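You operate a simulated robot arm through the tools that you are given. There is no shell and no other tool. Be economical: measure what you need, move in short steps, check, and stop when the job is done.

You are at the controls of a simulated two-armed robot. One attempt, no reset.

## Task
Bring the red board down and out onto the load table.
Fine: level knob to LOW, press GO, lock the lift before you open the gate, pull the board to the stops; leave the lift locked and the gate open; leave the other boards and the park bolt.

The check looks at the end state, three seconds after you hand in, the way a careful person would. Anything else that was tipped, shoved, dropped, spilled or broken makes it a failure.

## Robot
Two 7-joint arms with two-finger parallel grippers on one trunk, on a base that drives. Base frame: it is fixed to the floor where the robot stands at the start and does not move with it; the origin is under the middle of the robot, x ahead of it, y to its left, z up. Readings come in mm, rad, newtons and seconds.
The left shoulder is at the start at [60, 143, 895], the right one opposite. With the tool pointing down near the work surface each hand reaches from about 220 to 500 mm from the robot's upright axis, wherever it stands, measured 20 degrees to its own side. Places, roughly: board slot of the lift deck [1000, 600, 1600]; level knob [800, -200, 1200]; lift deck [1000, 600, 1600]; lift gate [800, 600, 1200]; lift go button [900, -400, 1200]; lift lock lever [800, -200, 1000]; park bolt [700, 300, 800]; yellow board [750, 1000, 1750]. Payload 1.57 kg a hand.
Tool frame (each hand has its own): the origin (TCP) lies between the finger pads and is the grasp point; the fingertips stand 30 mm ahead of it; z points along the fingers, y is the line along which they close. The gripper opens to 110 mm. The fingers are 24 mm wide and 12 mm thick; the gripper's body (48 by 112 mm) begins 78 mm behind the TCP.
Orientation is that of the tool frame in the base frame, as a unit quaternion [w, x, y, z]. With the fingers straight down and closing along the base's y, the tool's x points along the base's -x, its y along +y and its z along -z.

## Interface
- The arms move only by the tool move_arm. It takes "left_commands", "right_commands" or both (then of equal length, played together; a hand with none holds still); each is a list of rows, each a list of 7 numbers: the shift along the tool's x, y, z in units of 30 mm (1.0 is 30 mm), then the turn, a rotation vector about the tool's x, y, z in units of 4 degrees (1.0 is 4 degrees), then the gripper command, from -1 (fully open) to 1 (shut), values between in proportion. In form: [[x, y, z, ax, ay, az, jaw], ...]. A call has 1 to 12 rows; each row shifts and turns the commanded pose from where the row before left it, along the tool's axes as they then stand. A call with a number of a shift or a turn outside -1 to 1 is refused whole. Each row takes 0.2 s and may step no farther than 50 mm and 0.15 rad from the row before; otherwise, or with a gripper value out of range, the whole call is refused. A pose out of reach is approached as far as the arm can. The call stops where the force on the tool passes 40 N (or 10 N more than at its start, if that is more) or the arm is blocked; 0.2 s more then pass. The fingers move at their own pace (about 45 mm/s each) and stop on an object; they squeeze with about 43 N. The grip force told is the motor's: it shows also when the fingers shut on nothing. Time passes only in rows, and 0.2 s behind the last, so rows that do not move let the fingers close. The reply holds the time, the measured pose of the TCP, the force on the tool along the base axes, the opening and the grip force, in the units named above and with some noise, with the torque about the TCP (base axes, N m) and any sound that the robot's microphone picked up.
- Cameras (640 x 400 px; columns grow to the right, rows downward): "scene" is now at [48.5, 31.6, 1529.7]; the picture's right is [0.32, -0.95, 0.00], its down [-0.62, -0.21, -0.75] and it looks along [0.72, 0.24, -0.66] (base axes); focal length 247 px, centre (320, 200). "left" rides on the left gripper at [70, -16, -141] in its tool frame; the picture's right is [0.23, 0.97, 0.00], its down [-0.86, 0.20, -0.48] and it looks along [-0.47, 0.11, 0.88] (tool axes); focal length 222 px, centre (320, 200). "right" rides on the right gripper at [70, 16, -141] in its tool frame; the picture's right is [-0.23, 0.97, 0.00], its down [-0.86, -0.20, -0.48] and it looks along [-0.47, -0.11, 0.88] (tool axes); focal length 222 px, centre (320, 200). There is no depth. A picture from a camera that has moved, and an enlarged one, comes with that camera's place and axes in the base frame and with its lens. The place of the scene camera against the robot may be out by one fixed shift of up to 18 mm in any direction.
- snapshot(camera): a new picture of that camera. The clock stands still meanwhile.
- raise_lower(by): slides the trunk up (or, below 0, down) by that many mm; the arms and the scene camera ride with it, the base frame stays. It gives what a move gives, with no picture.
- steer(legs): drives the robot by 1 to 6 legs, each [ahead, left, turn to the left] in mm, mm and rad, along the robot's own axes; the way and the turn of a leg run together, so that a leg with both is an arc; at most 1500 mm and 3.142 rad a leg. The arms and the cameras ride along, it lands a little off, and it stops where it bumps. It gives what a move gives.
- turn_head(pan, tilt): turns the head with the scene camera to pan (to the left, within 1.501 rad either way) and tilt (down, from -0.506 to 1.204), counted from straight ahead of the robot. It gives what a move gives.
- zoom(camera, box): a new picture of the part [left, top, right, bottom] of that camera's present view, enlarged. The clock stands still meanwhile.
- close_job(): hands the job in; it is judged then, once.

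Go step by step. Nothing tells you exact positions but the pictures and the camera data: compare them with the known pose of the tool, close in by small moves and look again before you grip or let go. The budget is 120 turns and 100 pictures, counting those below and the enlarged ones. Unless the task says otherwise, let go and move clear before handing in, and close with one line.

The tools are called by a JSON object that holds its "fn" and its "kwargs". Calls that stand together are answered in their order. move_arm: Moves the arms, as the interface text tells. Its arguments: {"type":"object","properties":{"left_commands":{"type":"array","items":{"type":"array","items":{"type":"number"}}},"right_commands":{"type":"array","items":{"type":"array","items":{"type":"number"}}}},"required":[]} The other tools are called the same way: raise_lower (by) slides the trunk up or down; steer (legs) drives the base; turn_head (pan, tilt) turns the head that bears the scene camera; snapshot (camera) takes a picture; zoom (camera, box) takes an enlarged picture of a part of a camera's view; close_job () hands the job in.

At the start:

```text
t: 0.0
left_eef_pos: [535.6, 259.7, 999.9]
left_orientation: [0.0, 0.0, 1.0, 0.0]
left_contact_force: [0.6, 0.2, -0.8]
left_wrist_torque: [0.02, -0.01, 0.0]
left_finger_gap: 110.3
left_finger_force: 0.0
right_eef_pos: [609.1, -191.3, 1000.3]
right_orientation: [0.001, 0.0, 1.0, 0.0]
right_contact_force: [0.1, -0.3, 0.3]
right_wrist_torque: [0.02, -0.03, 0.02]
right_finger_gap: 109.9
right_finger_force: 0.0
trunk travel left (down, up): [-494.0, 96.0]
robot x, y, heading: [0.5, 0.9, 0.001]
head pan, tilt: [0.321, 0.716]
```

scene: 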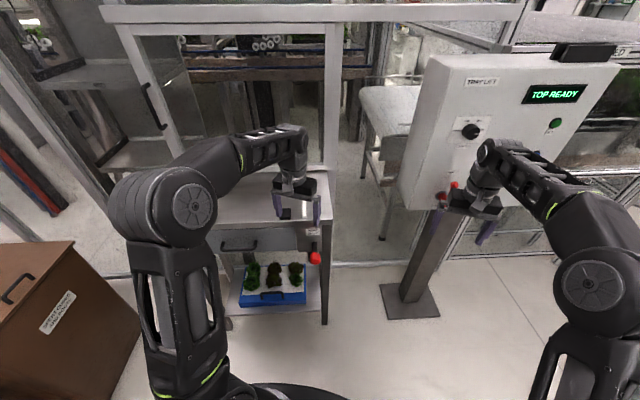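
right: 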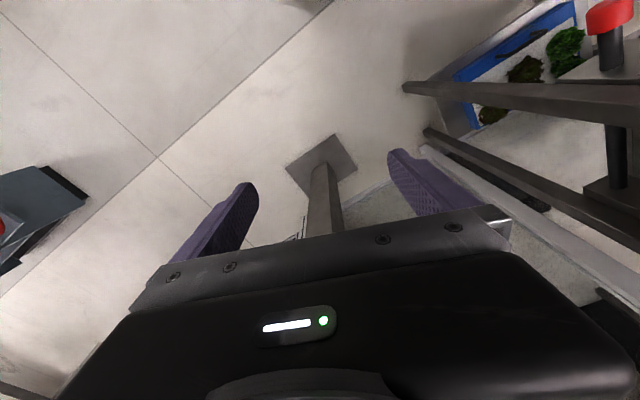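
left: 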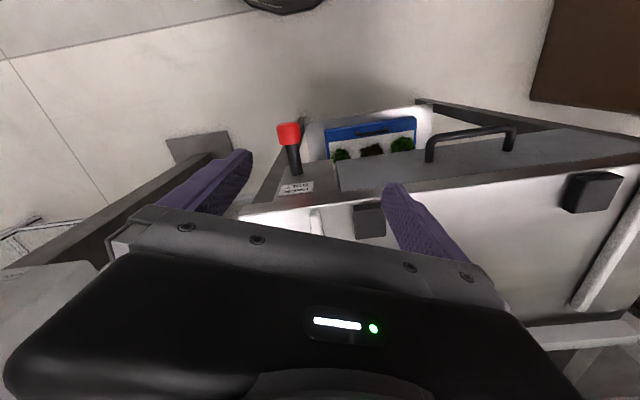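

I see a control panel on a post to the right (display "TOP READY", knob, green button), a lift frame with a gate ahead-left, and a load table with a blue tray below. I will look closer at the panel and the lift first.

{"fn": "zoom", "kwargs": {"camera": "scene", "box": [390, 30, 630, 230]}}

{"fn": "turn_head", "kwargs": {"pan": 0.5, "tilt": 0.1}}

{"fn": "snapshot", "kwargs": {"camera": "scene"}}

```text
2.00 times, centred on (510, 130) of scene
camera zoom: at [48.5, 31.6, 1529.7], right [0.32, -0.95, 0.0], down [-0.62, -0.21, -0.75], along [0.72, 0.24, -0.66], focal length 494 px, centre (-60, 340)
```

zoom: 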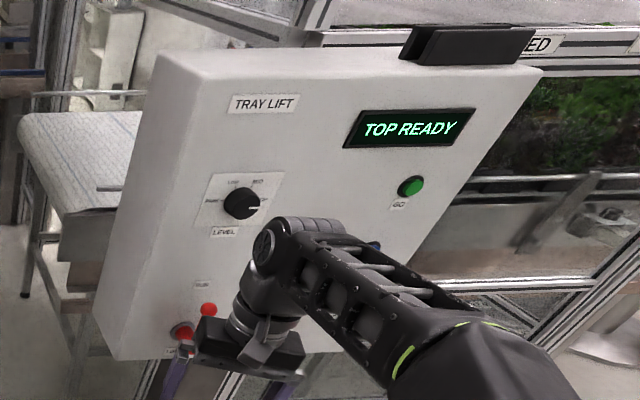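

```text
t: 1.0
left_eef_pos: [535.1, 259.9, 999.6]
left_orientation: [0.0, 0.0, 1.0, -0.001]
left_contact_force: [-0.4, 0.2, 0.0]
left_wrist_torque: [0.0, 0.02, 0.0]
left_finger_gap: 109.9
left_finger_force: 0.1
right_eef_pos: [608.7, -192.4, 999.0]
right_orientation: [0.0, 0.0, 1.0, 0.0]
right_contact_force: [0.0, 0.0, -0.2]
right_wrist_torque: [0.0, -0.06, 0.01]
right_finger_gap: 110.1
right_finger_force: 0.1
trunk travel left (down, up): [-494.0, 96.0]
robot x, y, heading: [0.7, -2.5, -0.001]
head pan, tilt: [0.499, 0.099]
```

```text
95 pictures are left
camera scene: at [49.4, 49.0, 1585.7], right [0.48, -0.88, 0.0], down [-0.09, -0.05, -0.99], along [0.87, 0.48, -0.1], focal length 247 px, centre (320, 200)
```

scene: 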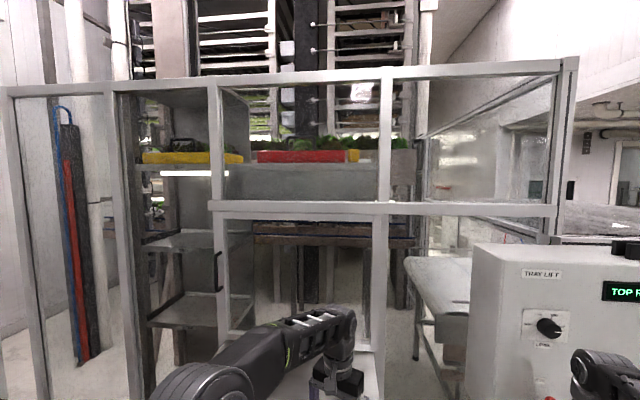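

The red board sits on the raised deck behind the frame, and the gate with its handle is below. Next I look straight at the panel and zoom in on the gate.

{"fn": "zoom", "kwargs": {"camera": "scene", "box": [110, 60, 430, 260]}}

{"fn": "turn_head", "kwargs": {"pan": -0.35, "tilt": 0.5}}

{"fn": "snapshot", "kwargs": {"camera": "scene"}}

```text
2.00 times, centred on (270, 160) of scene
camera zoom: at [49.4, 49.0, 1585.7], right [0.48, -0.88, 0.0], down [-0.09, -0.05, -0.99], along [0.87, 0.48, -0.1], focal length 494 px, centre (420, 280)
```

zoom: 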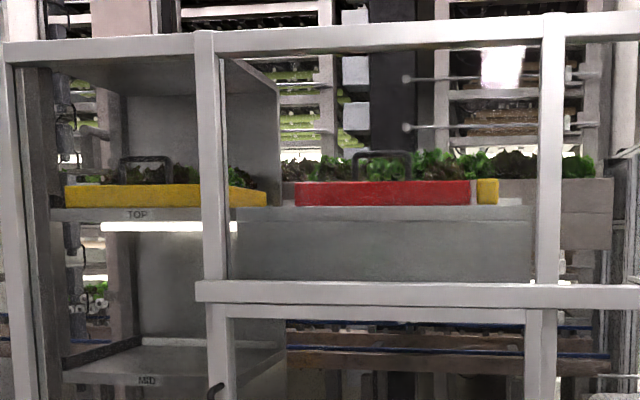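

```text
t: 2.2
left_eef_pos: [534.5, 259.9, 999.4]
left_orientation: [0.0, 0.0, 1.0, 0.0]
left_contact_force: [-0.4, -0.2, 0.7]
left_wrist_torque: [0.0, -0.03, -0.01]
left_finger_gap: 109.9
left_finger_force: 0.0
right_eef_pos: [609.3, -191.5, 1000.5]
right_orientation: [0.0, 0.0, 1.0, 0.0]
right_contact_force: [-0.5, -0.1, 0.5]
right_wrist_torque: [-0.02, -0.01, 0.02]
right_finger_gap: 109.8
right_finger_force: 0.0
trunk travel left (down, up): [-494.0, 96.0]
robot x, y, heading: [0.9, 0.1, -0.001]
head pan, tilt: [-0.351, 0.499]
```

```text
93 pictures are left
camera scene: at [54.0, -26.3, 1548.7], right [-0.34, -0.94, 0.0], down [-0.45, 0.16, -0.88], along [0.82, -0.3, -0.48], focal length 247 px, centre (320, 200)
```

scene: 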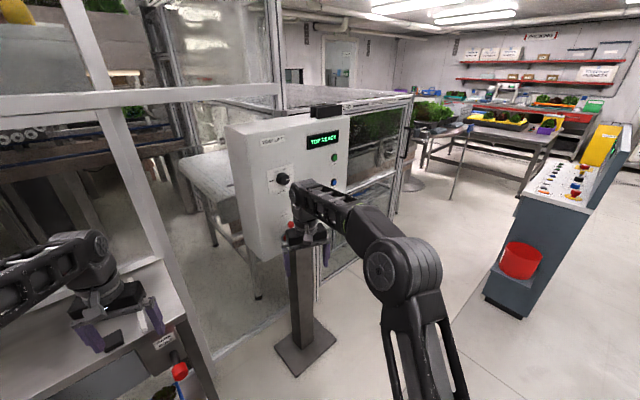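

The panel is on the right, partly hidden by the right arm. I zoom in on it to read the knob and the lever.

{"fn": "zoom", "kwargs": {"camera": "scene", "box": [220, 100, 360, 188]}}

{"fn": "move_arm", "kwargs": {"right_commands": [[0.7, -0.7, 0.8, 0, -1, 0, -1], [0.7, -0.7, 0.8, 0, -1, 0, -1], [0.7, -0.7, 0.8, 0, -1, 0, -1], [0.7, -0.7, 0.8, 0, -1, 0, -1], [0.7, -0.7, 0.8, 0, -1, 0, -1], [0, 0, 0, 0, -1, 0, -1], [0, 0, 0, 0, -1, 0, -1], [0, 0, 0, 0, -1, 0, -1], [0, 0, 0, 0, -1, 0, -1], [0, 0, 0, 0, -1, 0, -1], [0, 0, 0, 0, -1, 0, -1]]}}

{"fn": "snapshot", "kwargs": {"camera": "scene"}}

```text
4.55 times, centred on (290, 144) of scene
camera zoom: at [54.0, -26.3, 1548.7], right [-0.34, -0.94, 0.0], down [-0.45, 0.16, -0.88], along [0.82, -0.3, -0.48], focal length 1122 px, centre (456, 454)
```

zoom: 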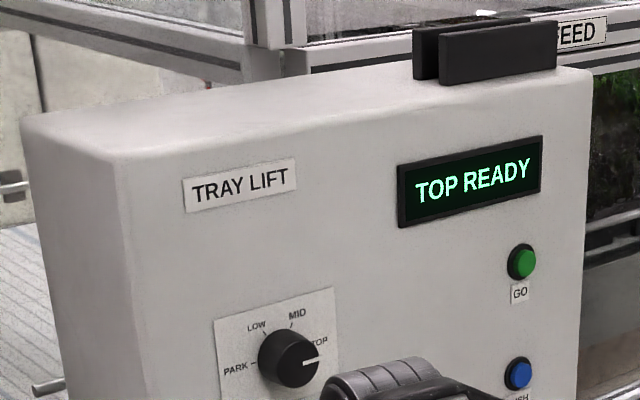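

```text
t: 4.6
left_eef_pos: [534.5, 259.9, 999.9]
left_orientation: [0.0, 0.001, 1.0, 0.0]
left_contact_force: [-0.3, -0.1, -1.0]
left_wrist_torque: [0.01, 0.02, -0.01]
left_finger_gap: 110.0
left_finger_force: 0.0
right_eef_pos: [521.9, -297.3, 867.4]
right_orientation: [0.375, 0.0, 0.927, 0.0]
right_contact_force: [-0.9, -0.1, -0.2]
right_wrist_torque: [0.01, 0.0, -0.03]
right_finger_gap: 110.0
right_finger_force: 0.0
trunk travel left (down, up): [-494.0, 96.0]
robot x, y, heading: [-1.8, 0.1, 0.004]
head pan, tilt: [-0.351, 0.499]
```

```text
91 pictures are left
camera scene: at [53.9, -26.4, 1548.7], right [-0.34, -0.94, 0.0], down [-0.45, 0.16, -0.88], along [0.82, -0.3, -0.48], focal length 247 px, centre (320, 200)
```

scene: 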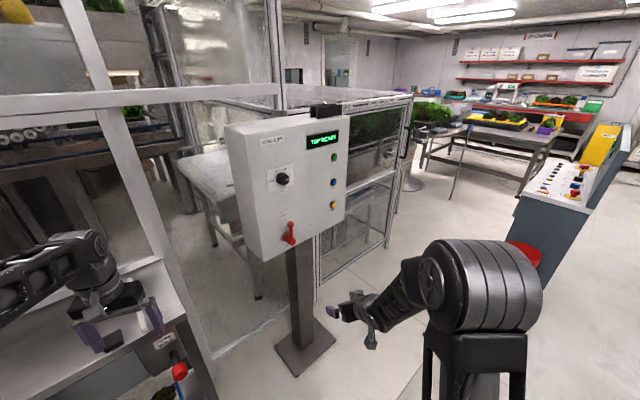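

{"fn": "zoom", "kwargs": {"camera": "scene", "box": [225, 150, 355, 265]}}

{"fn": "zoom", "kwargs": {"camera": "scene", "box": [260, 160, 350, 216]}}

```text
3.48 times, centred on (290, 208) of scene
camera zoom: at [53.9, -26.4, 1548.7], right [-0.34, -0.94, 0.0], down [-0.45, 0.16, -0.88], along [0.82, -0.3, -0.48], focal length 858 px, centre (424, 174)
```

zoom: 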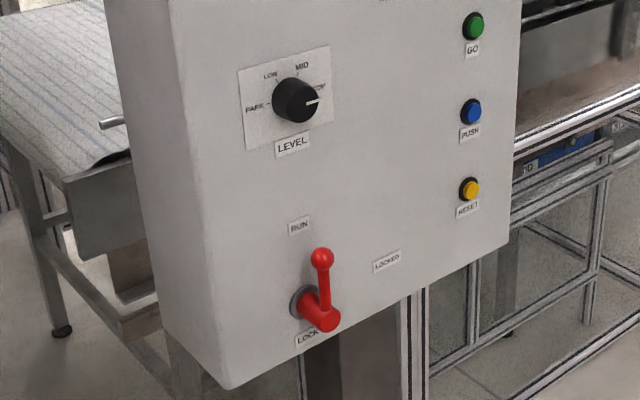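

```text
7.11 times, centred on (305, 188) of scene
camera zoom: at [53.9, -26.4, 1548.7], right [-0.34, -0.94, 0.0], down [-0.45, 0.16, -0.88], along [0.82, -0.3, -0.48], focal length 1755 px, centre (427, 285)
```

zoom: 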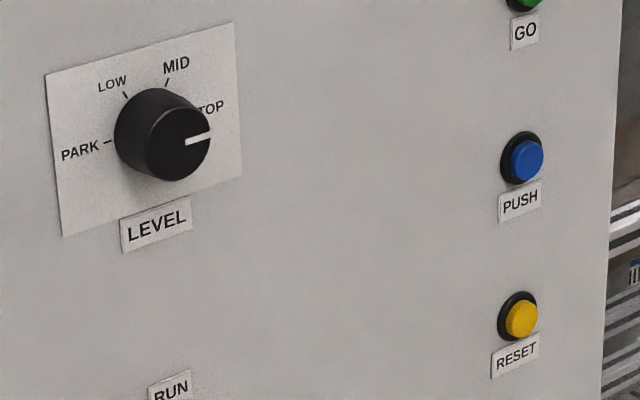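

The knob points to TOP; LOW is two steps counter-clockwise. The red lever is up at RUN and swings to the right to LOCKED. The panel faces about 22° off to the right, so I retract the left hand, level the right hand, then drive to face the panel.

{"fn": "move_arm", "kwargs": {"left_commands": [[1, 0, 0, 0, 0, 0, -1], [1, 0, 0, 0, 0, 0, -1], [1, 0, 0, 0, 0, 0, -1], [1, 0, 0, 0, 0, 0, -1], [1, 0, 0, 0, 0, 0, -1], [1, 0, 0, 0, 0, 0, -1], [0, 0, 0, 0, 0, 0, -1], [0, 0, 0, 0, 0, 0, -1], [0, 0, 0, 0, 0, 0, -1], [0, 0, 0, 0, 0, 0, -1], [0, 0, 0, 0, 0, 0, -1], [0, 0, 0, 0, 0, 0, -1]], "right_commands": [[0, 0, -0.5, 0, -1, 0, -1], [0, 0, -0.5, 0, -1, 0, -1], [0, 0, -0.5, 0, -1, 0, -1], [0, 0, -0.5, 0, -1, 0, -1], [0, 0, 0, 0, -1, 0, -1], [0, 0, 0, 0, -1, 0, -1], [0, 0, 0, 0, -1, 0, -1], [0, 0, 0, 0, -1, 0, -1], [0, 0, 0, 0, -1, 0, -1], [0, 0, 0, 0, -1, 0, -1], [0, 0, 0, 0, -1, 0, -1], [0, 0, 0, 0, -0.5, 0, -1]]}}

{"fn": "raise_lower", "kwargs": {"by": 95}}

{"fn": "steer", "kwargs": {"legs": [[0, -300, 0], [80, 0, 0.385]]}}

{"fn": "turn_head", "kwargs": {"pan": 0.0, "tilt": 0.5}}

{"fn": "snapshot", "kwargs": {"camera": "scene"}}

{"fn": "snapshot", "kwargs": {"camera": "right"}}

```text
t: 7.2
left_eef_pos: [353.3, 260.7, 998.3]
left_orientation: [0.0, 0.0, 1.0, 0.0]
left_contact_force: [-0.4, -0.4, -0.1]
left_wrist_torque: [0.02, 0.01, -0.02]
left_finger_gap: 110.0
left_finger_force: 0.2
right_eef_pos: [505.0, -304.4, 890.6]
right_orientation: [0.672, -0.002, 0.741, 0.01]
right_contact_force: [-0.3, 0.2, 0.6]
right_wrist_torque: [-0.01, -0.03, 0.04]
right_finger_gap: 109.7
right_finger_force: 0.0
right hand out of reach, approached as far as the arm can: row 3, 4, 5, 6, 10, 11
trunk travel left (down, up): [-494.0, 96.0]
robot x, y, heading: [2.9, -1.9, 0.002]
head pan, tilt: [-0.351, 0.499]
```

```text
t: 8.5
left_eef_pos: [354.8, 260.3, 1093.0]
left_orientation: [0.0, 0.0, 1.0, 0.0]
left_contact_force: [0.0, 0.1, -0.3]
left_wrist_torque: [0.03, 0.0, 0.03]
left_finger_gap: 109.8
left_finger_force: 0.1
right_eef_pos: [504.7, -305.0, 984.4]
right_orientation: [0.671, -0.002, 0.741, 0.009]
right_contact_force: [-0.1, -0.2, 0.5]
right_wrist_torque: [0.02, -0.03, 0.0]
right_finger_gap: 110.1
right_finger_force: 0.0
trunk travel left (down, up): [-589.0, 1.0]
robot x, y, heading: [4.4, 3.2, -0.001]
head pan, tilt: [-0.351, 0.499]
```

```text
t: 11.7
left_eef_pos: [309.5, 87.8, 1093.6]
left_orientation: [0.0, -0.189, 0.982, 0.0]
left_contact_force: [0.3, -0.9, 0.2]
left_wrist_torque: [-0.01, 0.05, -0.01]
left_finger_gap: 109.8
left_finger_force: 0.0
right_eef_pos: [658.9, -380.3, 983.7]
right_orientation: [0.657, -0.143, 0.728, 0.137]
right_contact_force: [0.4, 0.3, -0.2]
right_wrist_torque: [-0.01, 0.01, -0.01]
right_finger_gap: 110.0
right_finger_force: 0.0
trunk travel left (down, up): [-589.0, 1.0]
robot x, y, heading: [76.8, -283.0, 0.379]
head pan, tilt: [-0.351, 0.499]
```

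```text
t: 12.5
left_eef_pos: [309.2, 88.3, 1094.3]
left_orientation: [0.001, -0.189, 0.982, -0.001]
left_contact_force: [-0.3, 0.1, -0.2]
left_wrist_torque: [0.01, 0.02, -0.02]
left_finger_gap: 110.1
left_finger_force: 0.3
right_eef_pos: [659.0, -380.4, 984.0]
right_orientation: [0.658, -0.142, 0.727, 0.136]
right_contact_force: [1.2, 0.2, 0.3]
right_wrist_torque: [0.0, -0.03, 0.01]
right_finger_gap: 110.1
right_finger_force: 0.0
trunk travel left (down, up): [-589.0, 1.0]
robot x, y, heading: [78.3, -290.1, 0.38]
head pan, tilt: [0.0, 0.499]
```

```text
88 pictures are left
camera scene: at [132.7, -258.0, 1643.7], right [0.37, -0.93, 0.0], down [-0.44, -0.18, -0.88], along [0.82, 0.33, -0.48], focal length 247 px, centre (320, 200)
```

scene: 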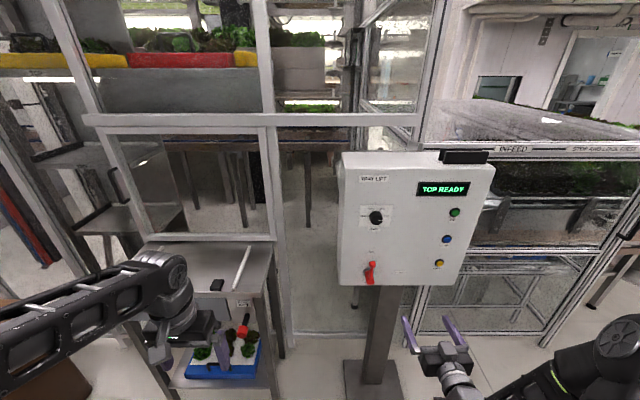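

```text
87 pictures are left
camera right: at [517.4, -421.9, 928.7], right [-0.35, 0.9, 0.24], down [-0.28, -0.34, 0.9], along [0.89, 0.25, 0.38], focal length 222 px, centre (320, 200)
```

right: 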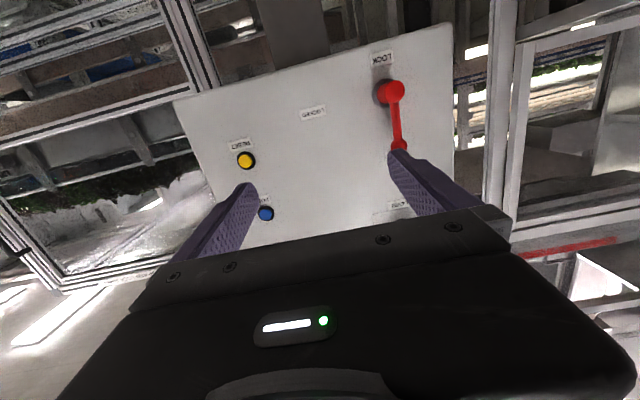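

The panel is now seen square on: I take the knob at about [804, -176, 1215], GO at [893, -398, 1240] and the lever pivot at [805, -180, 960]. I raise the right hand in front of the knob.

{"fn": "move_arm", "kwargs": {"right_commands": [[-1, 0, -0.3, 0, 0, 0, -1], [-1, 0, -0.3, 0, 0, 0, -1], [-1, 0, 0, 0, 0, 0, -1], [-1, 0.5, 0, 0, 0, 0, -1], [-1, 0.5, 0, 0, 0, 0, -1], [-1, 1, 0, 0, 0, 0, -1], [-1, 1, 0, 0, 0, 0, -1], [-0.8, 0.8, 0, 0, 0, 0, -1], [0, 0.7, 0, 0, 0, 0, -1], [0, 0, 0, 0, 0, 0, -1]]}}

{"fn": "zoom", "kwargs": {"camera": "scene", "box": [330, 145, 500, 295]}}

{"fn": "snapshot", "kwargs": {"camera": "right"}}

```text
t: 14.7
left_eef_pos: [309.3, 86.8, 1093.7]
left_orientation: [0.0, -0.189, 0.982, 0.0]
left_contact_force: [-0.7, -0.9, 0.3]
left_wrist_torque: [0.0, -0.06, 0.01]
left_finger_gap: 109.9
left_finger_force: 0.1
right_eef_pos: [650.6, -259.9, 1212.7]
right_orientation: [0.657, -0.142, 0.727, 0.136]
right_contact_force: [-1.3, 0.2, -0.1]
right_wrist_torque: [0.01, 0.0, -0.01]
right_finger_gap: 109.8
right_finger_force: 0.2
right hand out of reach, approached as far as the arm can: row 1, 2, 3, 4, 5
trunk travel left (down, up): [-589.0, 1.0]
robot x, y, heading: [76.0, -285.6, 0.381]
head pan, tilt: [0.0, 0.499]
```

```text
2.67 times, centred on (415, 220) of scene
camera zoom: at [132.5, -258.2, 1643.7], right [0.37, -0.93, 0.0], down [-0.44, -0.18, -0.88], along [0.81, 0.33, -0.48], focal length 658 px, centre (67, 147)
```

zoom: 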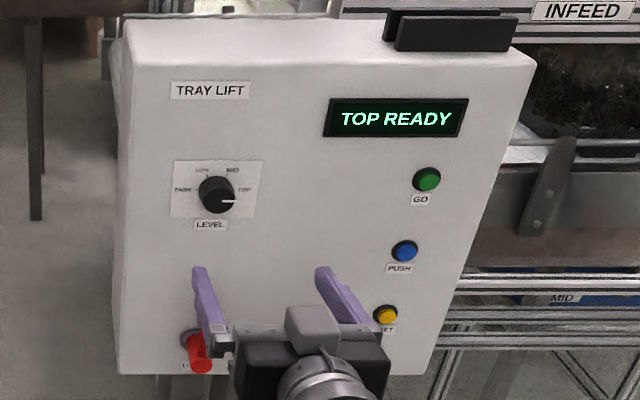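

```text
85 pictures are left
camera right: at [509.5, -301.9, 1157.2], right [-0.35, 0.9, 0.24], down [-0.28, -0.34, 0.9], along [0.89, 0.25, 0.38], focal length 222 px, centre (320, 200)
```

right: 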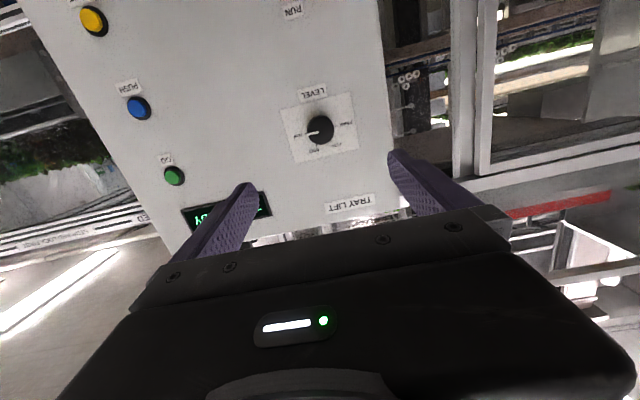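

The hand camera puts the knob about 20 mm below the tool axis, near [814, -193, 1187], laterally aligned. I level the tool, pre-turn it clockwise and lower it, then drive closer.

{"fn": "move_arm", "kwargs": {"right_commands": [[0.4, 0, 0, 0, -1, 0, -1], [0.4, 0, 0, 0, -0.4, 0, -1], [0, 0, 0, 0, 0, 1, -1], [0, 0, 0, 0, 0, 1, -1], [0, 0, 0, 0, 0, 1, -1], [0, 0, 0, 0, 0, 1, -1], [0, 0, 0, 0, 0, 1, -1], [0, 0, 0, 0, 0, 1, -1], [0, 0, 0, 0, 0, 1, -1], [0, 0, 0, 0, 0, 1, -1], [0, 0, 0, 0, 0, 1, -1], [0, 0, 0, 0, 0, 1, -1]]}}

{"fn": "steer", "kwargs": {"legs": [[100, 0, 0]]}}

{"fn": "snapshot", "kwargs": {"camera": "right"}}

{"fn": "snapshot", "kwargs": {"camera": "scene"}}

```text
t: 17.3
left_eef_pos: [310.2, 87.1, 1093.0]
left_orientation: [-0.001, -0.189, 0.982, 0.0]
left_contact_force: [-0.3, -0.1, -0.8]
left_wrist_torque: [0.01, -0.02, 0.02]
left_finger_gap: 110.0
left_finger_force: 0.1
right_eef_pos: [660.3, -257.4, 1190.6]
right_orientation: [0.601, 0.11, 0.699, 0.372]
right_contact_force: [-0.6, 0.2, 0.4]
right_wrist_torque: [0.01, 0.0, -0.01]
right_finger_gap: 110.1
right_finger_force: 0.1
right hand out of reach, approached as far as the arm can: row 1, 2
trunk travel left (down, up): [-589.0, 1.0]
robot x, y, heading: [76.9, -288.0, 0.379]
head pan, tilt: [0.0, 0.499]
```

```text
t: 18.5
left_eef_pos: [402.9, 125.3, 1092.1]
left_orientation: [-0.001, -0.19, 0.982, -0.001]
left_contact_force: [1.0, 1.0, -0.5]
left_wrist_torque: [0.0, 0.01, 0.0]
left_finger_gap: 109.8
left_finger_force: 0.0
right_eef_pos: [755.7, -219.7, 1189.8]
right_orientation: [0.601, 0.111, 0.7, 0.371]
right_contact_force: [0.6, 0.1, -0.4]
right_wrist_torque: [0.03, -0.05, -0.02]
right_finger_gap: 110.0
right_finger_force: 0.0
trunk travel left (down, up): [-589.0, 1.0]
robot x, y, heading: [171.5, -247.2, 0.381]
head pan, tilt: [0.0, 0.499]
```

```text
84 pictures are left
camera right: at [603.4, -220.6, 1147.6], right [-0.23, 0.55, 0.81], down [-0.17, -0.84, 0.52], along [0.96, -0.02, 0.28], focal length 222 px, centre (320, 200)
```

right: 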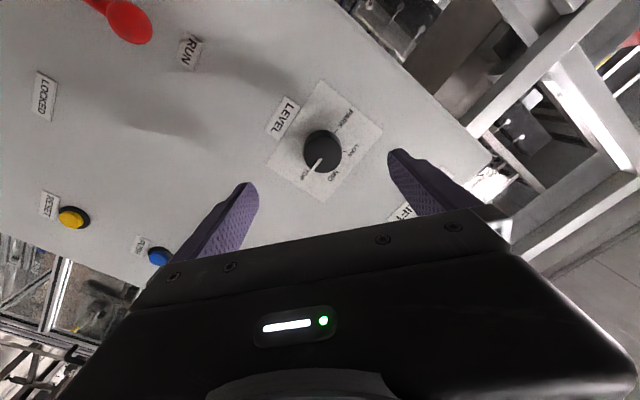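

```text
83 pictures are left
camera scene: at [227.0, -220.1, 1643.6], right [0.37, -0.93, 0.0], down [-0.45, -0.18, -0.88], along [0.81, 0.33, -0.48], focal length 247 px, centre (320, 200)
```

scene: 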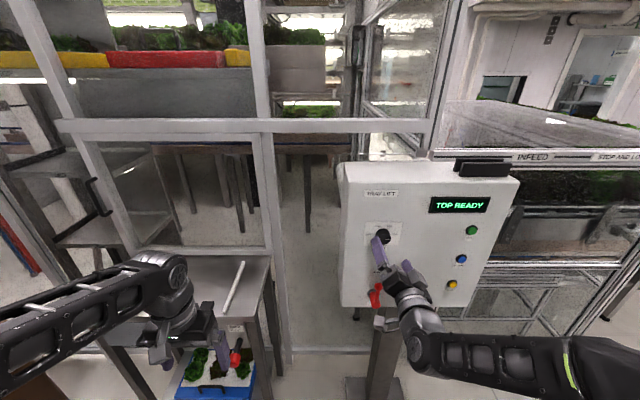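

The tool is level and nearly on the knob's axis, with distance still uncertain (75–115 mm). I finish the pre-turn to 60° and approach 45 mm, then look again.

{"fn": "move_arm", "kwargs": {"right_commands": [[0, 0, 0.3, 0, 0, 1, -1], [0, 0, 0.3, 0, 0, 1, -1], [0, 0, 0.3, 0, 0, 1, -1], [0, 0, 0.3, 0, 0, 1, -1], [0, 0, 0.3, 0, 0, 1, -1], [0, 0, 0, 0, 0, 0, -1]]}}

{"fn": "snapshot", "kwargs": {"camera": "right"}}

{"fn": "zoom", "kwargs": {"camera": "scene", "box": [330, 180, 490, 280]}}

```text
t: 19.9
left_eef_pos: [402.2, 125.4, 1093.3]
left_orientation: [0.0, -0.189, 0.982, 0.001]
left_contact_force: [-0.3, 0.6, -0.6]
left_wrist_torque: [-0.01, 0.0, 0.01]
left_finger_gap: 110.1
left_finger_force: 0.1
right_eef_pos: [795.6, -203.0, 1191.1]
right_orientation: [0.529, 0.23, 0.668, 0.47]
right_contact_force: [-0.4, -0.5, -0.1]
right_wrist_torque: [-0.03, -0.01, 0.02]
right_finger_gap: 110.0
right_finger_force: 0.0
trunk travel left (down, up): [-589.0, 1.0]
robot x, y, heading: [170.8, -246.1, 0.386]
head pan, tilt: [0.0, 0.499]
```

```text
82 pictures are left
camera right: at [640.0, -193.7, 1170.4], right [-0.11, 0.26, 0.96], down [-0.12, -0.96, 0.25], along [0.99, -0.09, 0.13], focal length 222 px, centre (320, 200)
```

right: 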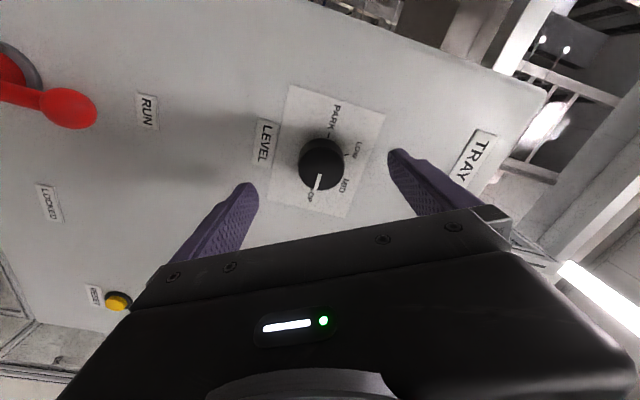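

```text
4.00 times, centred on (410, 230) of scene
camera zoom: at [225.1, -220.9, 1643.7], right [0.37, -0.93, 0.0], down [-0.44, -0.18, -0.88], along [0.82, 0.33, -0.48], focal length 987 px, centre (-40, 80)
```

zoom: 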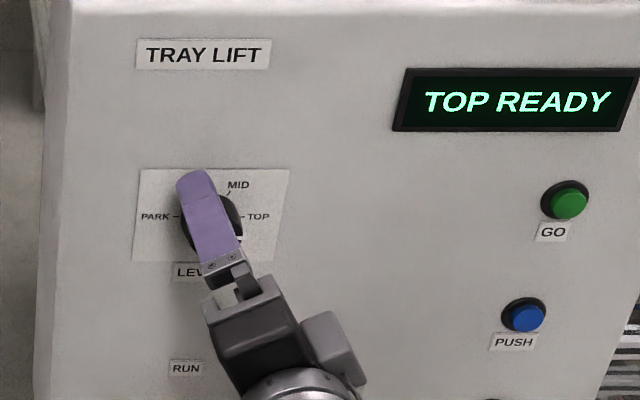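

The knob cap (about 40 mm across) is on the tool axis roughly 55 mm ahead. I move in 46 mm and close on it.

{"fn": "move_arm", "kwargs": {"right_commands": [[0, 0, 0.4, 0, 0, 0, -1], [0, 0, 0.4, 0, 0, 0, -1], [0, 0, 0.4, 0, 0, 0, -1], [0, 0, 0.35, 0, 0, 0, -1], [0, 0, 0, 0, 0, 0, 1], [0, 0, 0, 0, 0, 0, 1], [0, 0, 0, 0, 0, 0, 1], [0, 0, 0, 0, 0, 0, 1], [0, 0, 0, 0, 0, 0, 1]]}}

{"fn": "snapshot", "kwargs": {"camera": "right"}}

```text
t: 20.8
left_eef_pos: [398.0, 121.0, 1095.7]
left_orientation: [0.002, -0.188, 0.982, 0.0]
left_contact_force: [0.6, -0.6, -0.1]
left_wrist_torque: [0.01, -0.03, 0.02]
left_finger_gap: 109.8
left_finger_force: 0.1
right_eef_pos: [824.5, -192.9, 1189.7]
right_orientation: [0.526, 0.232, 0.671, 0.468]
right_contact_force: [-32.5, -14.1, 5.9]
right_wrist_torque: [-0.59, 0.83, -1.14]
right_finger_gap: 105.7
right_finger_force: 0.1
trunk travel left (down, up): [-589.0, 1.0]
robot x, y, heading: [169.0, -252.1, 0.375]
head pan, tilt: [0.0, 0.499]
stopped in row 4 (right hand): the force on the tool passed its limit (the readings are from after the stop); the commanded pose is now the measured one
```

```text
80 pictures are left
camera right: at [667.5, -183.2, 1170.3], right [-0.1, 0.26, 0.96], down [-0.12, -0.96, 0.25], along [0.99, -0.09, 0.13], focal length 222 px, centre (320, 200)
```

right: 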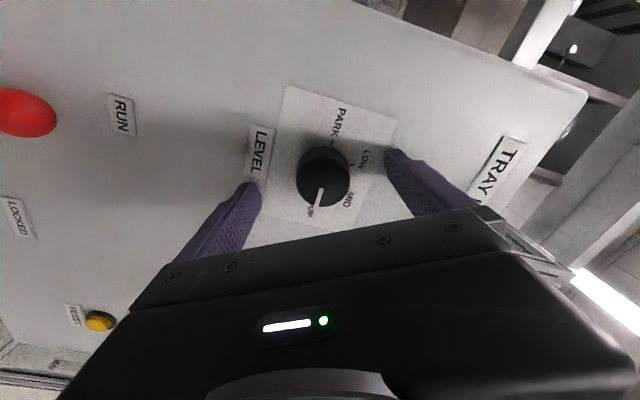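

The fingertips touch the panel face (so its plane is 30 mm ahead of the TCP). I back off 3 mm and close on the knob.

{"fn": "move_arm", "kwargs": {"right_commands": [[0, 0, -0.12, 0, 0, 0, -1], [0, 0, 0, 0, 0, 0, 1], [0, 0, 0, 0, 0, 0, 1], [0, 0, 0, 0, 0, 0, 1], [0, 0, 0, 0, 0, 0, 1], [0, 0, 0, 0, 0, 0, 1]]}}

{"fn": "snapshot", "kwargs": {"camera": "right"}}

```text
t: 22.2
left_eef_pos: [397.7, 124.2, 1095.4]
left_orientation: [0.002, -0.188, 0.982, 0.0]
left_contact_force: [0.7, 0.7, 0.6]
left_wrist_torque: [0.0, -0.03, 0.01]
left_finger_gap: 110.0
left_finger_force: 0.0
right_eef_pos: [821.3, -191.1, 1191.0]
right_orientation: [0.527, 0.229, 0.67, 0.469]
right_contact_force: [-20.9, -6.5, 5.6]
right_wrist_torque: [-0.19, 0.17, 0.39]
right_finger_gap: 40.4
right_finger_force: 24.5
trunk travel left (down, up): [-589.0, 1.0]
robot x, y, heading: [166.4, -245.5, 0.377]
head pan, tilt: [0.0, 0.499]
```

```text
79 pictures are left
camera right: at [666.1, -181.2, 1171.6], right [-0.11, 0.26, 0.96], down [-0.11, -0.96, 0.25], along [0.99, -0.08, 0.13], focal length 222 px, centre (320, 200)
```

right: 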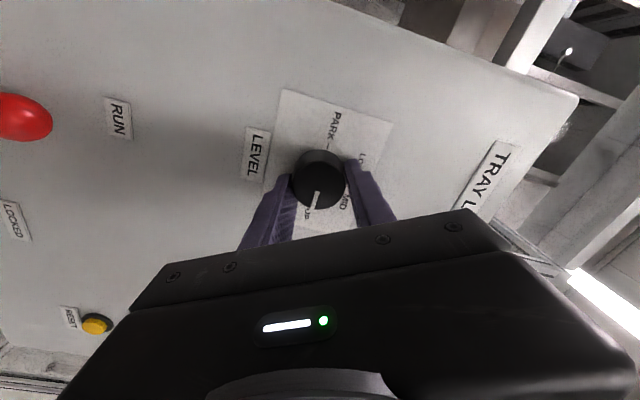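

I hold the knob (40 mm). I ease back 2 mm and turn counter-clockwise 44°, watching force and sound.

{"fn": "move_arm", "kwargs": {"right_commands": [[0, 0, -0.08, 0, 0, 0, 1], [0, 0, 0, 0, 0, -1, 1], [0, 0, 0, 0, 0, -1, 1], [0, 0, 0, 0, 0, -1, 1], [0, 0, 0, 0, 0, -1, 1], [0, 0, 0, 0, 0, -1, 1], [0, 0, 0, 0, 0, -1, 1], [0, 0, 0, 0, 0, -1, 1], [0, 0, 0, 0, 0, -1, 1], [0, 0, 0, 0, 0, -1, 1], [0, 0, 0, 0, 0, -1, 1], [0, 0, 0, 0, 0, -1, 1]]}}

{"fn": "snapshot", "kwargs": {"camera": "right"}}

```text
t: 24.8
left_eef_pos: [398.3, 126.3, 1094.8]
left_orientation: [0.001, -0.189, 0.982, 0.0]
left_contact_force: [0.1, -0.5, 0.2]
left_wrist_torque: [0.0, -0.01, 0.02]
left_finger_gap: 110.1
left_finger_force: 0.2
right_eef_pos: [821.0, -188.0, 1190.2]
right_orientation: [0.665, -0.04, 0.707, 0.238]
right_contact_force: [-4.8, 11.9, 29.2]
right_wrist_torque: [0.24, -0.37, 0.42]
right_finger_gap: 40.9
right_finger_force: 44.8
trunk travel left (down, up): [-589.0, 1.0]
robot x, y, heading: [167.0, -251.5, 0.379]
head pan, tilt: [0.0, 0.499]
```

```text
78 pictures are left
camera right: at [678.0, -210.2, 1129.2], right [-0.34, 0.8, 0.49], down [-0.27, -0.58, 0.76], along [0.9, 0.12, 0.41], focal length 222 px, centre (320, 200)
```

right: 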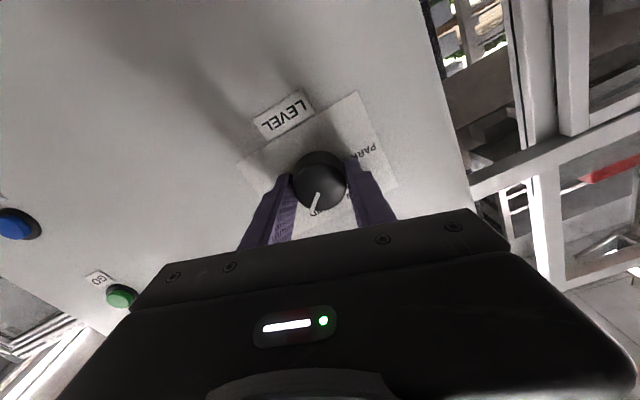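

The pointer follows the hand. I relieve the side load a little and keep turning.

{"fn": "move_arm", "kwargs": {"right_commands": [[-0.08, 0.03, 0, 0, 0, 0, 1], [0, 0, 0, 0, 0, -1, 1], [0, 0, 0, 0, 0, -1, 1], [0, 0, 0, 0, 0, -1, 1], [0, 0, 0, 0, 0, -1, 1], [0, 0, 0, 0, 0, -1, 1], [0, 0, 0, 0, 0, -1, 1], [0, 0, 0, 0, 0, -1, 1], [0, 0, 0, 0, 0, -1, 1], [0, 0, 0, 0, 0, -1, 1], [0, 0, 0, 0, 0, -1, 1], [0, 0, 0, 0, 0, 0, 1]]}}

{"fn": "snapshot", "kwargs": {"camera": "right"}}

```text
t: 27.4
left_eef_pos: [400.3, 126.4, 1093.2]
left_orientation: [0.002, -0.188, 0.982, -0.002]
left_contact_force: [0.2, 0.9, -0.3]
left_wrist_torque: [0.01, 0.0, -0.04]
left_finger_gap: 109.8
left_finger_force: 0.0
right_eef_pos: [820.3, -187.2, 1190.1]
right_orientation: [0.703, -0.281, 0.653, -0.003]
right_contact_force: [-12.4, 14.2, 13.4]
right_wrist_torque: [-0.02, 0.16, 0.27]
right_finger_gap: 41.2
right_finger_force: 44.8
trunk travel left (down, up): [-589.0, 1.0]
robot x, y, heading: [167.5, -248.7, 0.377]
head pan, tilt: [0.0, 0.499]
```

```text
77 pictures are left
camera right: at [696.0, -254.6, 1121.7], right [-0.39, 0.9, -0.18], down [-0.49, -0.04, 0.87], along [0.78, 0.42, 0.46], focal length 222 px, centre (320, 200)
```

right: 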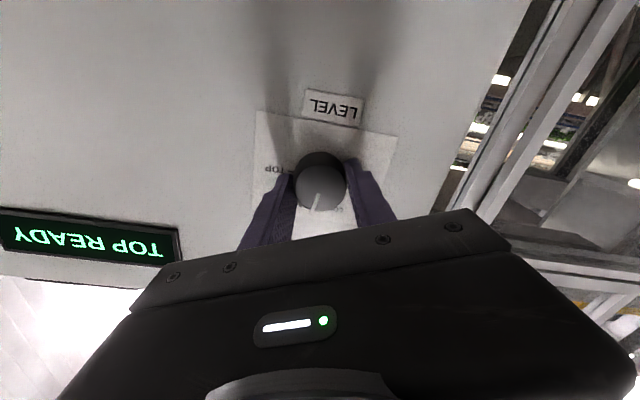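

The knob has turned about 84°; LOW lies about 36° further. I continue.

{"fn": "move_arm", "kwargs": {"right_commands": [[0, 0, 0, 0, 0, -1, 1], [0, 0, 0, 0, 0, -1, 1], [0, 0, 0, 0, 0, -1, 1], [0, 0, 0, 0, 0, -1, 1], [0, 0, 0, 0, 0, -1, 1], [0, 0, 0, 0, 0, -1, 1], [0, 0, 0, 0, 0, -1, 1], [0, 0, 0, 0, 0, -1, 1], [0, 0, 0, 0, 0, -1, 1], [0, 0, 0, 0, 0, 0, 1]]}}

{"fn": "snapshot", "kwargs": {"camera": "right"}}

{"fn": "zoom", "kwargs": {"camera": "scene", "box": [350, 210, 430, 260]}}

```text
t: 29.6
left_eef_pos: [399.6, 126.6, 1093.2]
left_orientation: [0.001, -0.188, 0.982, -0.001]
left_contact_force: [1.2, -0.3, 0.0]
left_wrist_torque: [0.01, 0.02, 0.01]
left_finger_gap: 109.8
left_finger_force: 0.1
right_eef_pos: [820.1, -186.6, 1190.7]
right_orientation: [0.668, -0.469, 0.535, -0.221]
right_contact_force: [-17.6, 14.3, 6.0]
right_wrist_torque: [-0.04, 0.12, -0.11]
right_finger_gap: 40.8
right_finger_force: 45.2
trunk travel left (down, up): [-589.0, 1.0]
robot x, y, heading: [168.7, -245.2, 0.381]
head pan, tilt: [0.0, 0.499]
```

```text
76 pictures are left
camera right: at [711.3, -290.3, 1142.1], right [-0.28, 0.63, -0.72], down [-0.68, 0.4, 0.61], along [0.68, 0.66, 0.32], focal length 222 px, centre (320, 200)
```

right: 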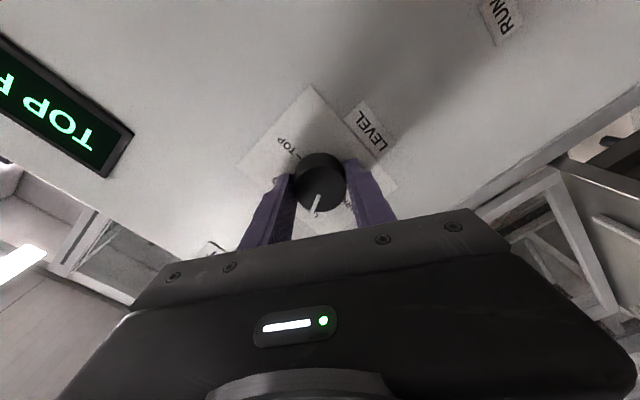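

```text
8.00 times, centred on (390, 235) of scene
camera zoom: at [220.5, -218.6, 1643.8], right [0.37, -0.93, 0.0], down [-0.44, -0.18, -0.88], along [0.82, 0.32, -0.48], focal length 1974 px, centre (-240, -80)
```

zoom: 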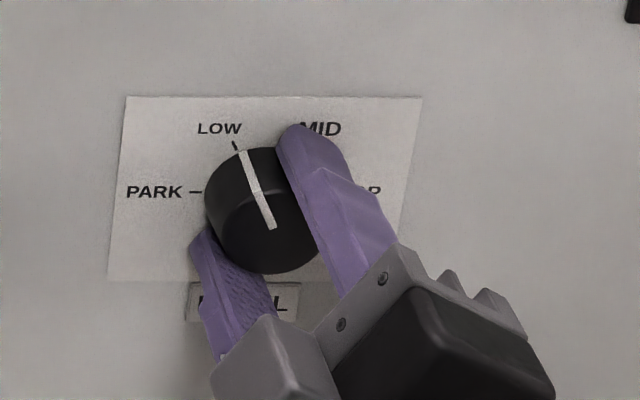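

The pointer sits on LOW. I open, back away, and check that it stays.

{"fn": "move_arm", "kwargs": {"right_commands": [[0, 0, 0, 0, 0, 0, -1], [0, 0, 0, 0, 0, 0, -1], [0, 0, 0, 0, 0, 0, -1], [0, 0, -0.5, 0, 0, 0, -1], [0, 0, -1, 0, 0, 0, -1], [0, 0, -1, 0, 0, 0, -1], [0, -1, -0.5, 0, 0, 0, -1], [0, -1, 0, 0, 0, 0, -1]]}}

{"fn": "zoom", "kwargs": {"camera": "scene", "box": [330, 180, 490, 280]}}

```text
t: 31.4
left_eef_pos: [402.1, 124.4, 1092.8]
left_orientation: [0.001, -0.188, 0.982, 0.0]
left_contact_force: [-0.7, 0.3, 0.1]
left_wrist_torque: [-0.03, -0.01, -0.01]
left_finger_gap: 109.9
left_finger_force: 0.0
right_eef_pos: [754.5, -252.3, 1243.7]
right_orientation: [0.667, -0.466, 0.538, -0.221]
right_contact_force: [0.2, -0.4, -0.4]
right_wrist_torque: [0.01, 0.02, -0.01]
right_finger_gap: 110.1
right_finger_force: 0.0
trunk travel left (down, up): [-589.0, 1.0]
robot x, y, heading: [169.9, -247.2, 0.375]
head pan, tilt: [0.0, 0.499]
```

```text
4.00 times, centred on (410, 230) of scene
camera zoom: at [224.3, -221.3, 1643.7], right [0.37, -0.93, 0.0], down [-0.44, -0.18, -0.88], along [0.82, 0.33, -0.48], focal length 987 px, centre (-40, 80)
```

zoom: 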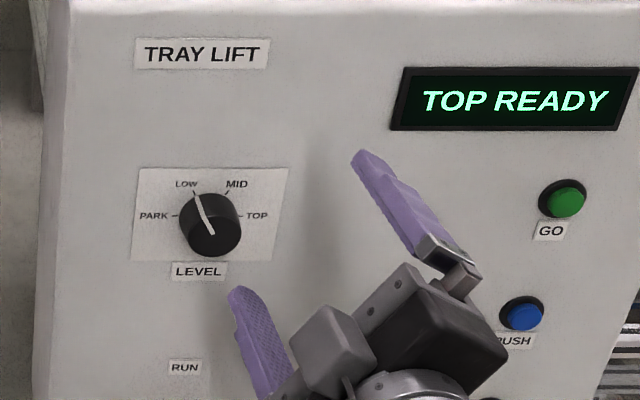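

The knob is at LOW and the display still waits. I close the fingers, roll the wrist back, and drive sideways so that GO (about [940, -419, 1205]) is in front of the right hand.

{"fn": "move_arm", "kwargs": {"right_commands": [[0, 0, -0.5, 0, 0, 1, 1], [0, 0, -0.5, 0, 0, 1, 1], [0, 0, 0, 0, 0, 1, 1], [0, 0, 0, 0, 0, 1, 1], [0, 0, 0, 0, 0, 1, 1], [0, 0, 0, 0, 0, 1, 1], [0, 0, 0, 0, 0, 1, 1], [0, 0, 0, 0, 0, 1, 1], [0, 0, 0, 0, 0, 1, 1], [0, 0, 0, 0, 0, 1, 1], [0, 0, 0, 0, 0, 1, 1], [0, 0, 0, 0, 0, 1, 1]]}}

{"fn": "steer", "kwargs": {"legs": [[0, -230, 0]]}}

{"fn": "snapshot", "kwargs": {"camera": "right"}}

{"fn": "snapshot", "kwargs": {"camera": "scene"}}

```text
t: 34.0
left_eef_pos: [402.7, 125.8, 1093.2]
left_orientation: [-0.001, -0.188, 0.982, 0.0]
left_contact_force: [0.0, -0.3, -0.1]
left_wrist_torque: [0.0, -0.02, 0.01]
left_finger_gap: 110.0
left_finger_force: 0.2
right_eef_pos: [743.7, -261.0, 1251.1]
right_orientation: [0.699, -0.208, 0.681, 0.07]
right_contact_force: [0.4, -0.6, -0.6]
right_wrist_torque: [0.02, 0.01, 0.0]
right_finger_gap: 0.1
right_finger_force: 20.9
right hand out of reach, approached as far as the arm can: row 1, 2
trunk travel left (down, up): [-589.0, 1.0]
robot x, y, heading: [168.5, -246.0, 0.382]
head pan, tilt: [0.0, 0.499]
```

```text
t: 35.7
left_eef_pos: [488.0, -91.5, 1094.0]
left_orientation: [0.0, -0.189, 0.982, 0.0]
left_contact_force: [0.1, -0.4, -0.4]
left_wrist_torque: [0.04, -0.02, 0.0]
left_finger_gap: 110.1
left_finger_force: 0.0
right_eef_pos: [831.0, -475.2, 1250.4]
right_orientation: [0.699, -0.209, 0.68, 0.071]
right_contact_force: [-0.1, -0.6, 0.8]
right_wrist_torque: [0.01, -0.02, 0.04]
right_finger_gap: 0.0
right_finger_force: 21.0
trunk travel left (down, up): [-589.0, 1.0]
robot x, y, heading: [255.9, -463.4, 0.383]
head pan, tilt: [0.0, 0.499]
```

```text
73 pictures are left
camera right: at [699.3, -529.2, 1181.0], right [-0.39, 0.92, 0.03], down [-0.42, -0.21, 0.88], along [0.82, 0.33, 0.47], focal length 222 px, centre (320, 200)
```

right: 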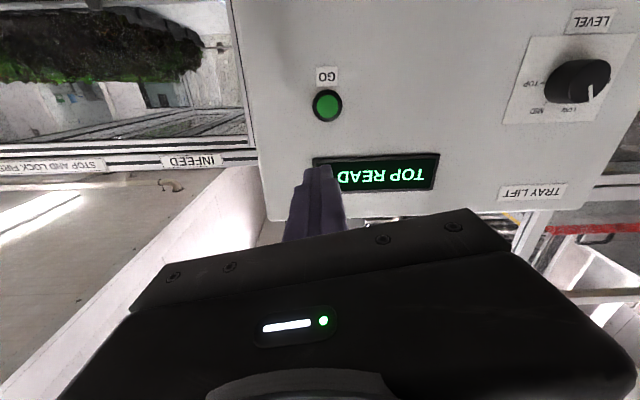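

```text
72 pictures are left
camera scene: at [311.2, -438.4, 1643.7], right [0.37, -0.93, 0.0], down [-0.44, -0.18, -0.88], along [0.81, 0.33, -0.48], focal length 247 px, centre (320, 200)
```

scene: 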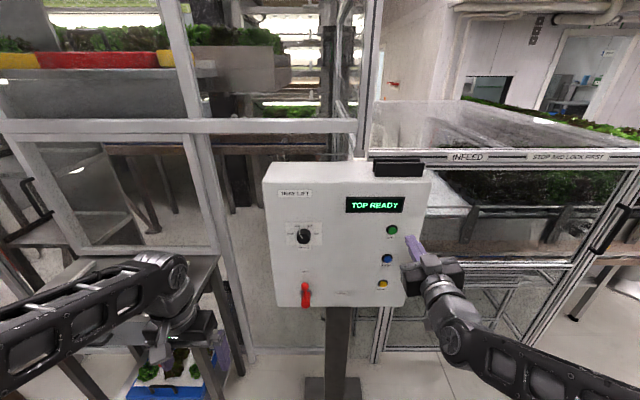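

GO is confirmed at about [941, -419, 1205] by the hand camera. I line up the closed fingertips with it and stop some 18 mm short to check.

{"fn": "move_arm", "kwargs": {"right_commands": [[0.7, 0.31, 0, 0, 0, 0, 1], [0.7, 0.31, 0, 0, 0, 0, 1], [0, 0, 0.8, 0, 0, 0, 1], [0, 0, 0.8, 0, 0, 0, 1], [0, 0, 0.7, 0, 0, 0, 1], [0, 0, 0, 0, 0, 0, 1]]}}

{"fn": "snapshot", "kwargs": {"camera": "right"}}

{"fn": "zoom", "kwargs": {"camera": "scene", "box": [340, 180, 460, 255]}}

```text
t: 37.1
left_eef_pos: [486.8, -91.5, 1092.8]
left_orientation: [0.0, -0.19, 0.982, 0.0]
left_contact_force: [0.1, -0.7, 0.6]
left_wrist_torque: [-0.01, 0.01, 0.0]
left_finger_gap: 109.8
left_finger_force: 0.0
right_eef_pos: [905.6, -435.2, 1213.4]
right_orientation: [0.699, -0.209, 0.68, 0.071]
right_contact_force: [1.1, -0.2, 0.0]
right_wrist_torque: [0.02, 0.01, 0.02]
right_finger_gap: 0.2
right_finger_force: 21.5
right hand out of reach, approached as far as the arm can: row 1, 2
trunk travel left (down, up): [-589.0, 1.0]
robot x, y, heading: [257.3, -466.3, 0.381]
head pan, tilt: [0.0, 0.499]
```

```text
71 pictures are left
camera right: at [775.4, -487.9, 1142.2], right [-0.39, 0.92, 0.03], down [-0.42, -0.21, 0.88], along [0.82, 0.33, 0.47], focal length 222 px, centre (320, 200)
```

right: 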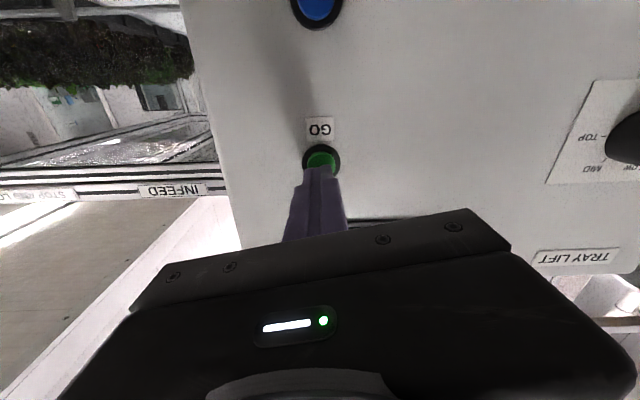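

```text
5.33 times, centred on (400, 218) of scene
camera zoom: at [310.3, -437.1, 1643.7], right [0.37, -0.93, 0.0], down [-0.44, -0.18, -0.88], along [0.81, 0.33, -0.48], focal length 1316 px, centre (-107, 107)
```

zoom: 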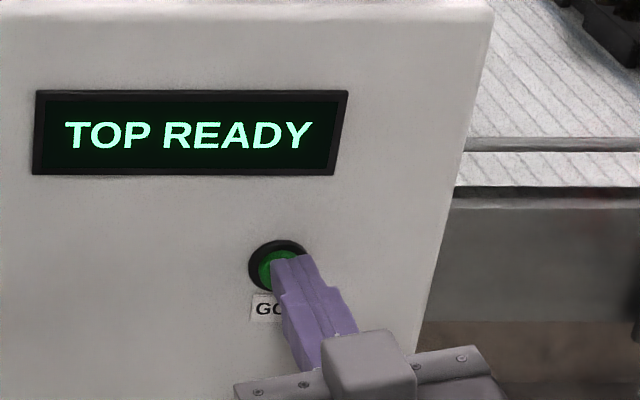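

The tip is about 9 mm too high and 9 mm short. I lower it and press forward gently.

{"fn": "move_arm", "kwargs": {"right_commands": [[0.3, 0, 0, 0, 0, 0, 1], [0, 0, 0.2, 0, 0, 0, 1], [0, 0, 0.2, 0, 0, 0, 1], [0, 0, 0.1, 0, 0, 0, 1], [0, 0, 0, 0, 0, 0, 1]]}}

{"fn": "zoom", "kwargs": {"camera": "scene", "box": [340, 180, 460, 255]}}

```text
t: 38.3
left_eef_pos: [486.0, -91.8, 1093.8]
left_orientation: [0.001, -0.19, 0.982, 0.0]
left_contact_force: [0.0, 0.0, 0.3]
left_wrist_torque: [0.04, 0.03, -0.01]
left_finger_gap: 110.0
left_finger_force: 0.0
right_eef_pos: [918.5, -431.4, 1202.6]
right_orientation: [0.699, -0.208, 0.681, 0.07]
right_contact_force: [-16.6, -6.4, -4.1]
right_wrist_torque: [-0.01, 0.03, 0.03]
right_finger_gap: 0.0
right_finger_force: 21.2
trunk travel left (down, up): [-589.0, 1.0]
robot x, y, heading: [257.4, -469.8, 0.381]
head pan, tilt: [0.0, 0.499]
heard: click
```

```text
5.33 times, centred on (400, 218) of scene
camera zoom: at [307.8, -438.2, 1643.8], right [0.37, -0.93, 0.0], down [-0.44, -0.18, -0.88], along [0.82, 0.33, -0.48], focal length 1316 px, centre (-107, 107)
```

zoom: 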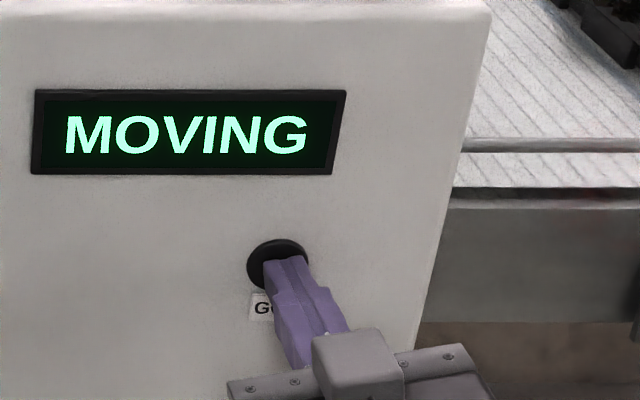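

A click was heard and the display says MOVING. I back the finger off and wait, then move down toward the lever.

{"fn": "move_arm", "kwargs": {"right_commands": [[0, 0, -0.6, 0, 0, 0, 1], [0, 0, -0.8, 0, 0, 0, 1], [0, 0, -0.8, 0, 0, 0, 1], [0, 0, -0.8, 0, 0, 0, 1], [0, 0, -0.5, 0, 0, 1, 1], [0, 0, 0, 0, 0, 1, 1], [0, 0, 0, 0, 0, 1, 1], [0, 0, 0, 0, 0, 0, 1], [0, 0, 0, 0, 0, 0, 1], [0, 0, 0, 0, 0, 0, 1]]}}

{"fn": "raise_lower", "kwargs": {"by": -200}}

{"fn": "snapshot", "kwargs": {"camera": "scene"}}

```text
t: 40.5
left_eef_pos: [487.1, -90.8, 1092.9]
left_orientation: [0.0, -0.19, 0.982, 0.0]
left_contact_force: [0.8, 0.0, -1.0]
left_wrist_torque: [0.0, 0.02, 0.03]
left_finger_gap: 109.9
left_finger_force: 0.0
right_eef_pos: [844.4, -465.2, 1211.6]
right_orientation: [0.688, -0.137, 0.698, 0.143]
right_contact_force: [0.3, -0.1, 0.0]
right_wrist_torque: [0.01, 0.02, -0.01]
right_finger_gap: 0.1
right_finger_force: 21.6
right hand out of reach, approached as far as the arm can: row 4, 5
trunk travel left (down, up): [-589.0, 1.0]
robot x, y, heading: [255.9, -464.2, 0.382]
head pan, tilt: [0.0, 0.499]
```

```text
t: 42.7
left_eef_pos: [487.5, -90.9, 892.8]
left_orientation: [0.0, -0.19, 0.982, 0.0]
left_contact_force: [0.3, 0.0, -0.4]
left_wrist_torque: [-0.04, 0.02, 0.01]
left_finger_gap: 109.8
left_finger_force: 0.1
right_eef_pos: [844.3, -466.0, 1010.7]
right_orientation: [0.687, -0.137, 0.699, 0.144]
right_contact_force: [-0.5, -0.5, 1.1]
right_wrist_torque: [0.03, 0.0, 0.02]
right_finger_gap: 0.0
right_finger_force: 21.3
trunk travel left (down, up): [-389.0, 201.0]
robot x, y, heading: [255.3, -463.3, 0.381]
head pan, tilt: [0.0, 0.499]
```

```text
68 pictures are left
camera scene: at [310.6, -436.9, 1443.8], right [0.37, -0.93, 0.0], down [-0.44, -0.18, -0.88], along [0.81, 0.33, -0.48], focal length 247 px, centre (320, 200)
```

scene: 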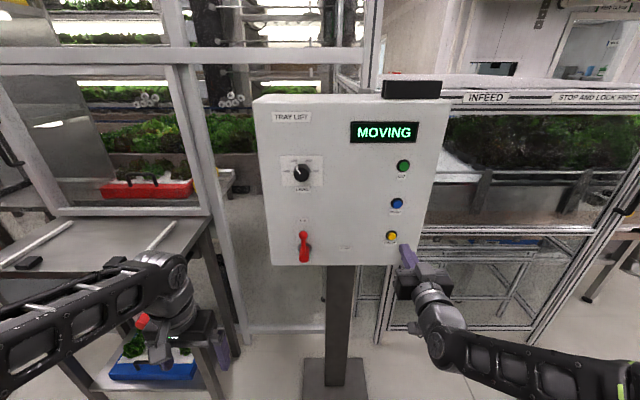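

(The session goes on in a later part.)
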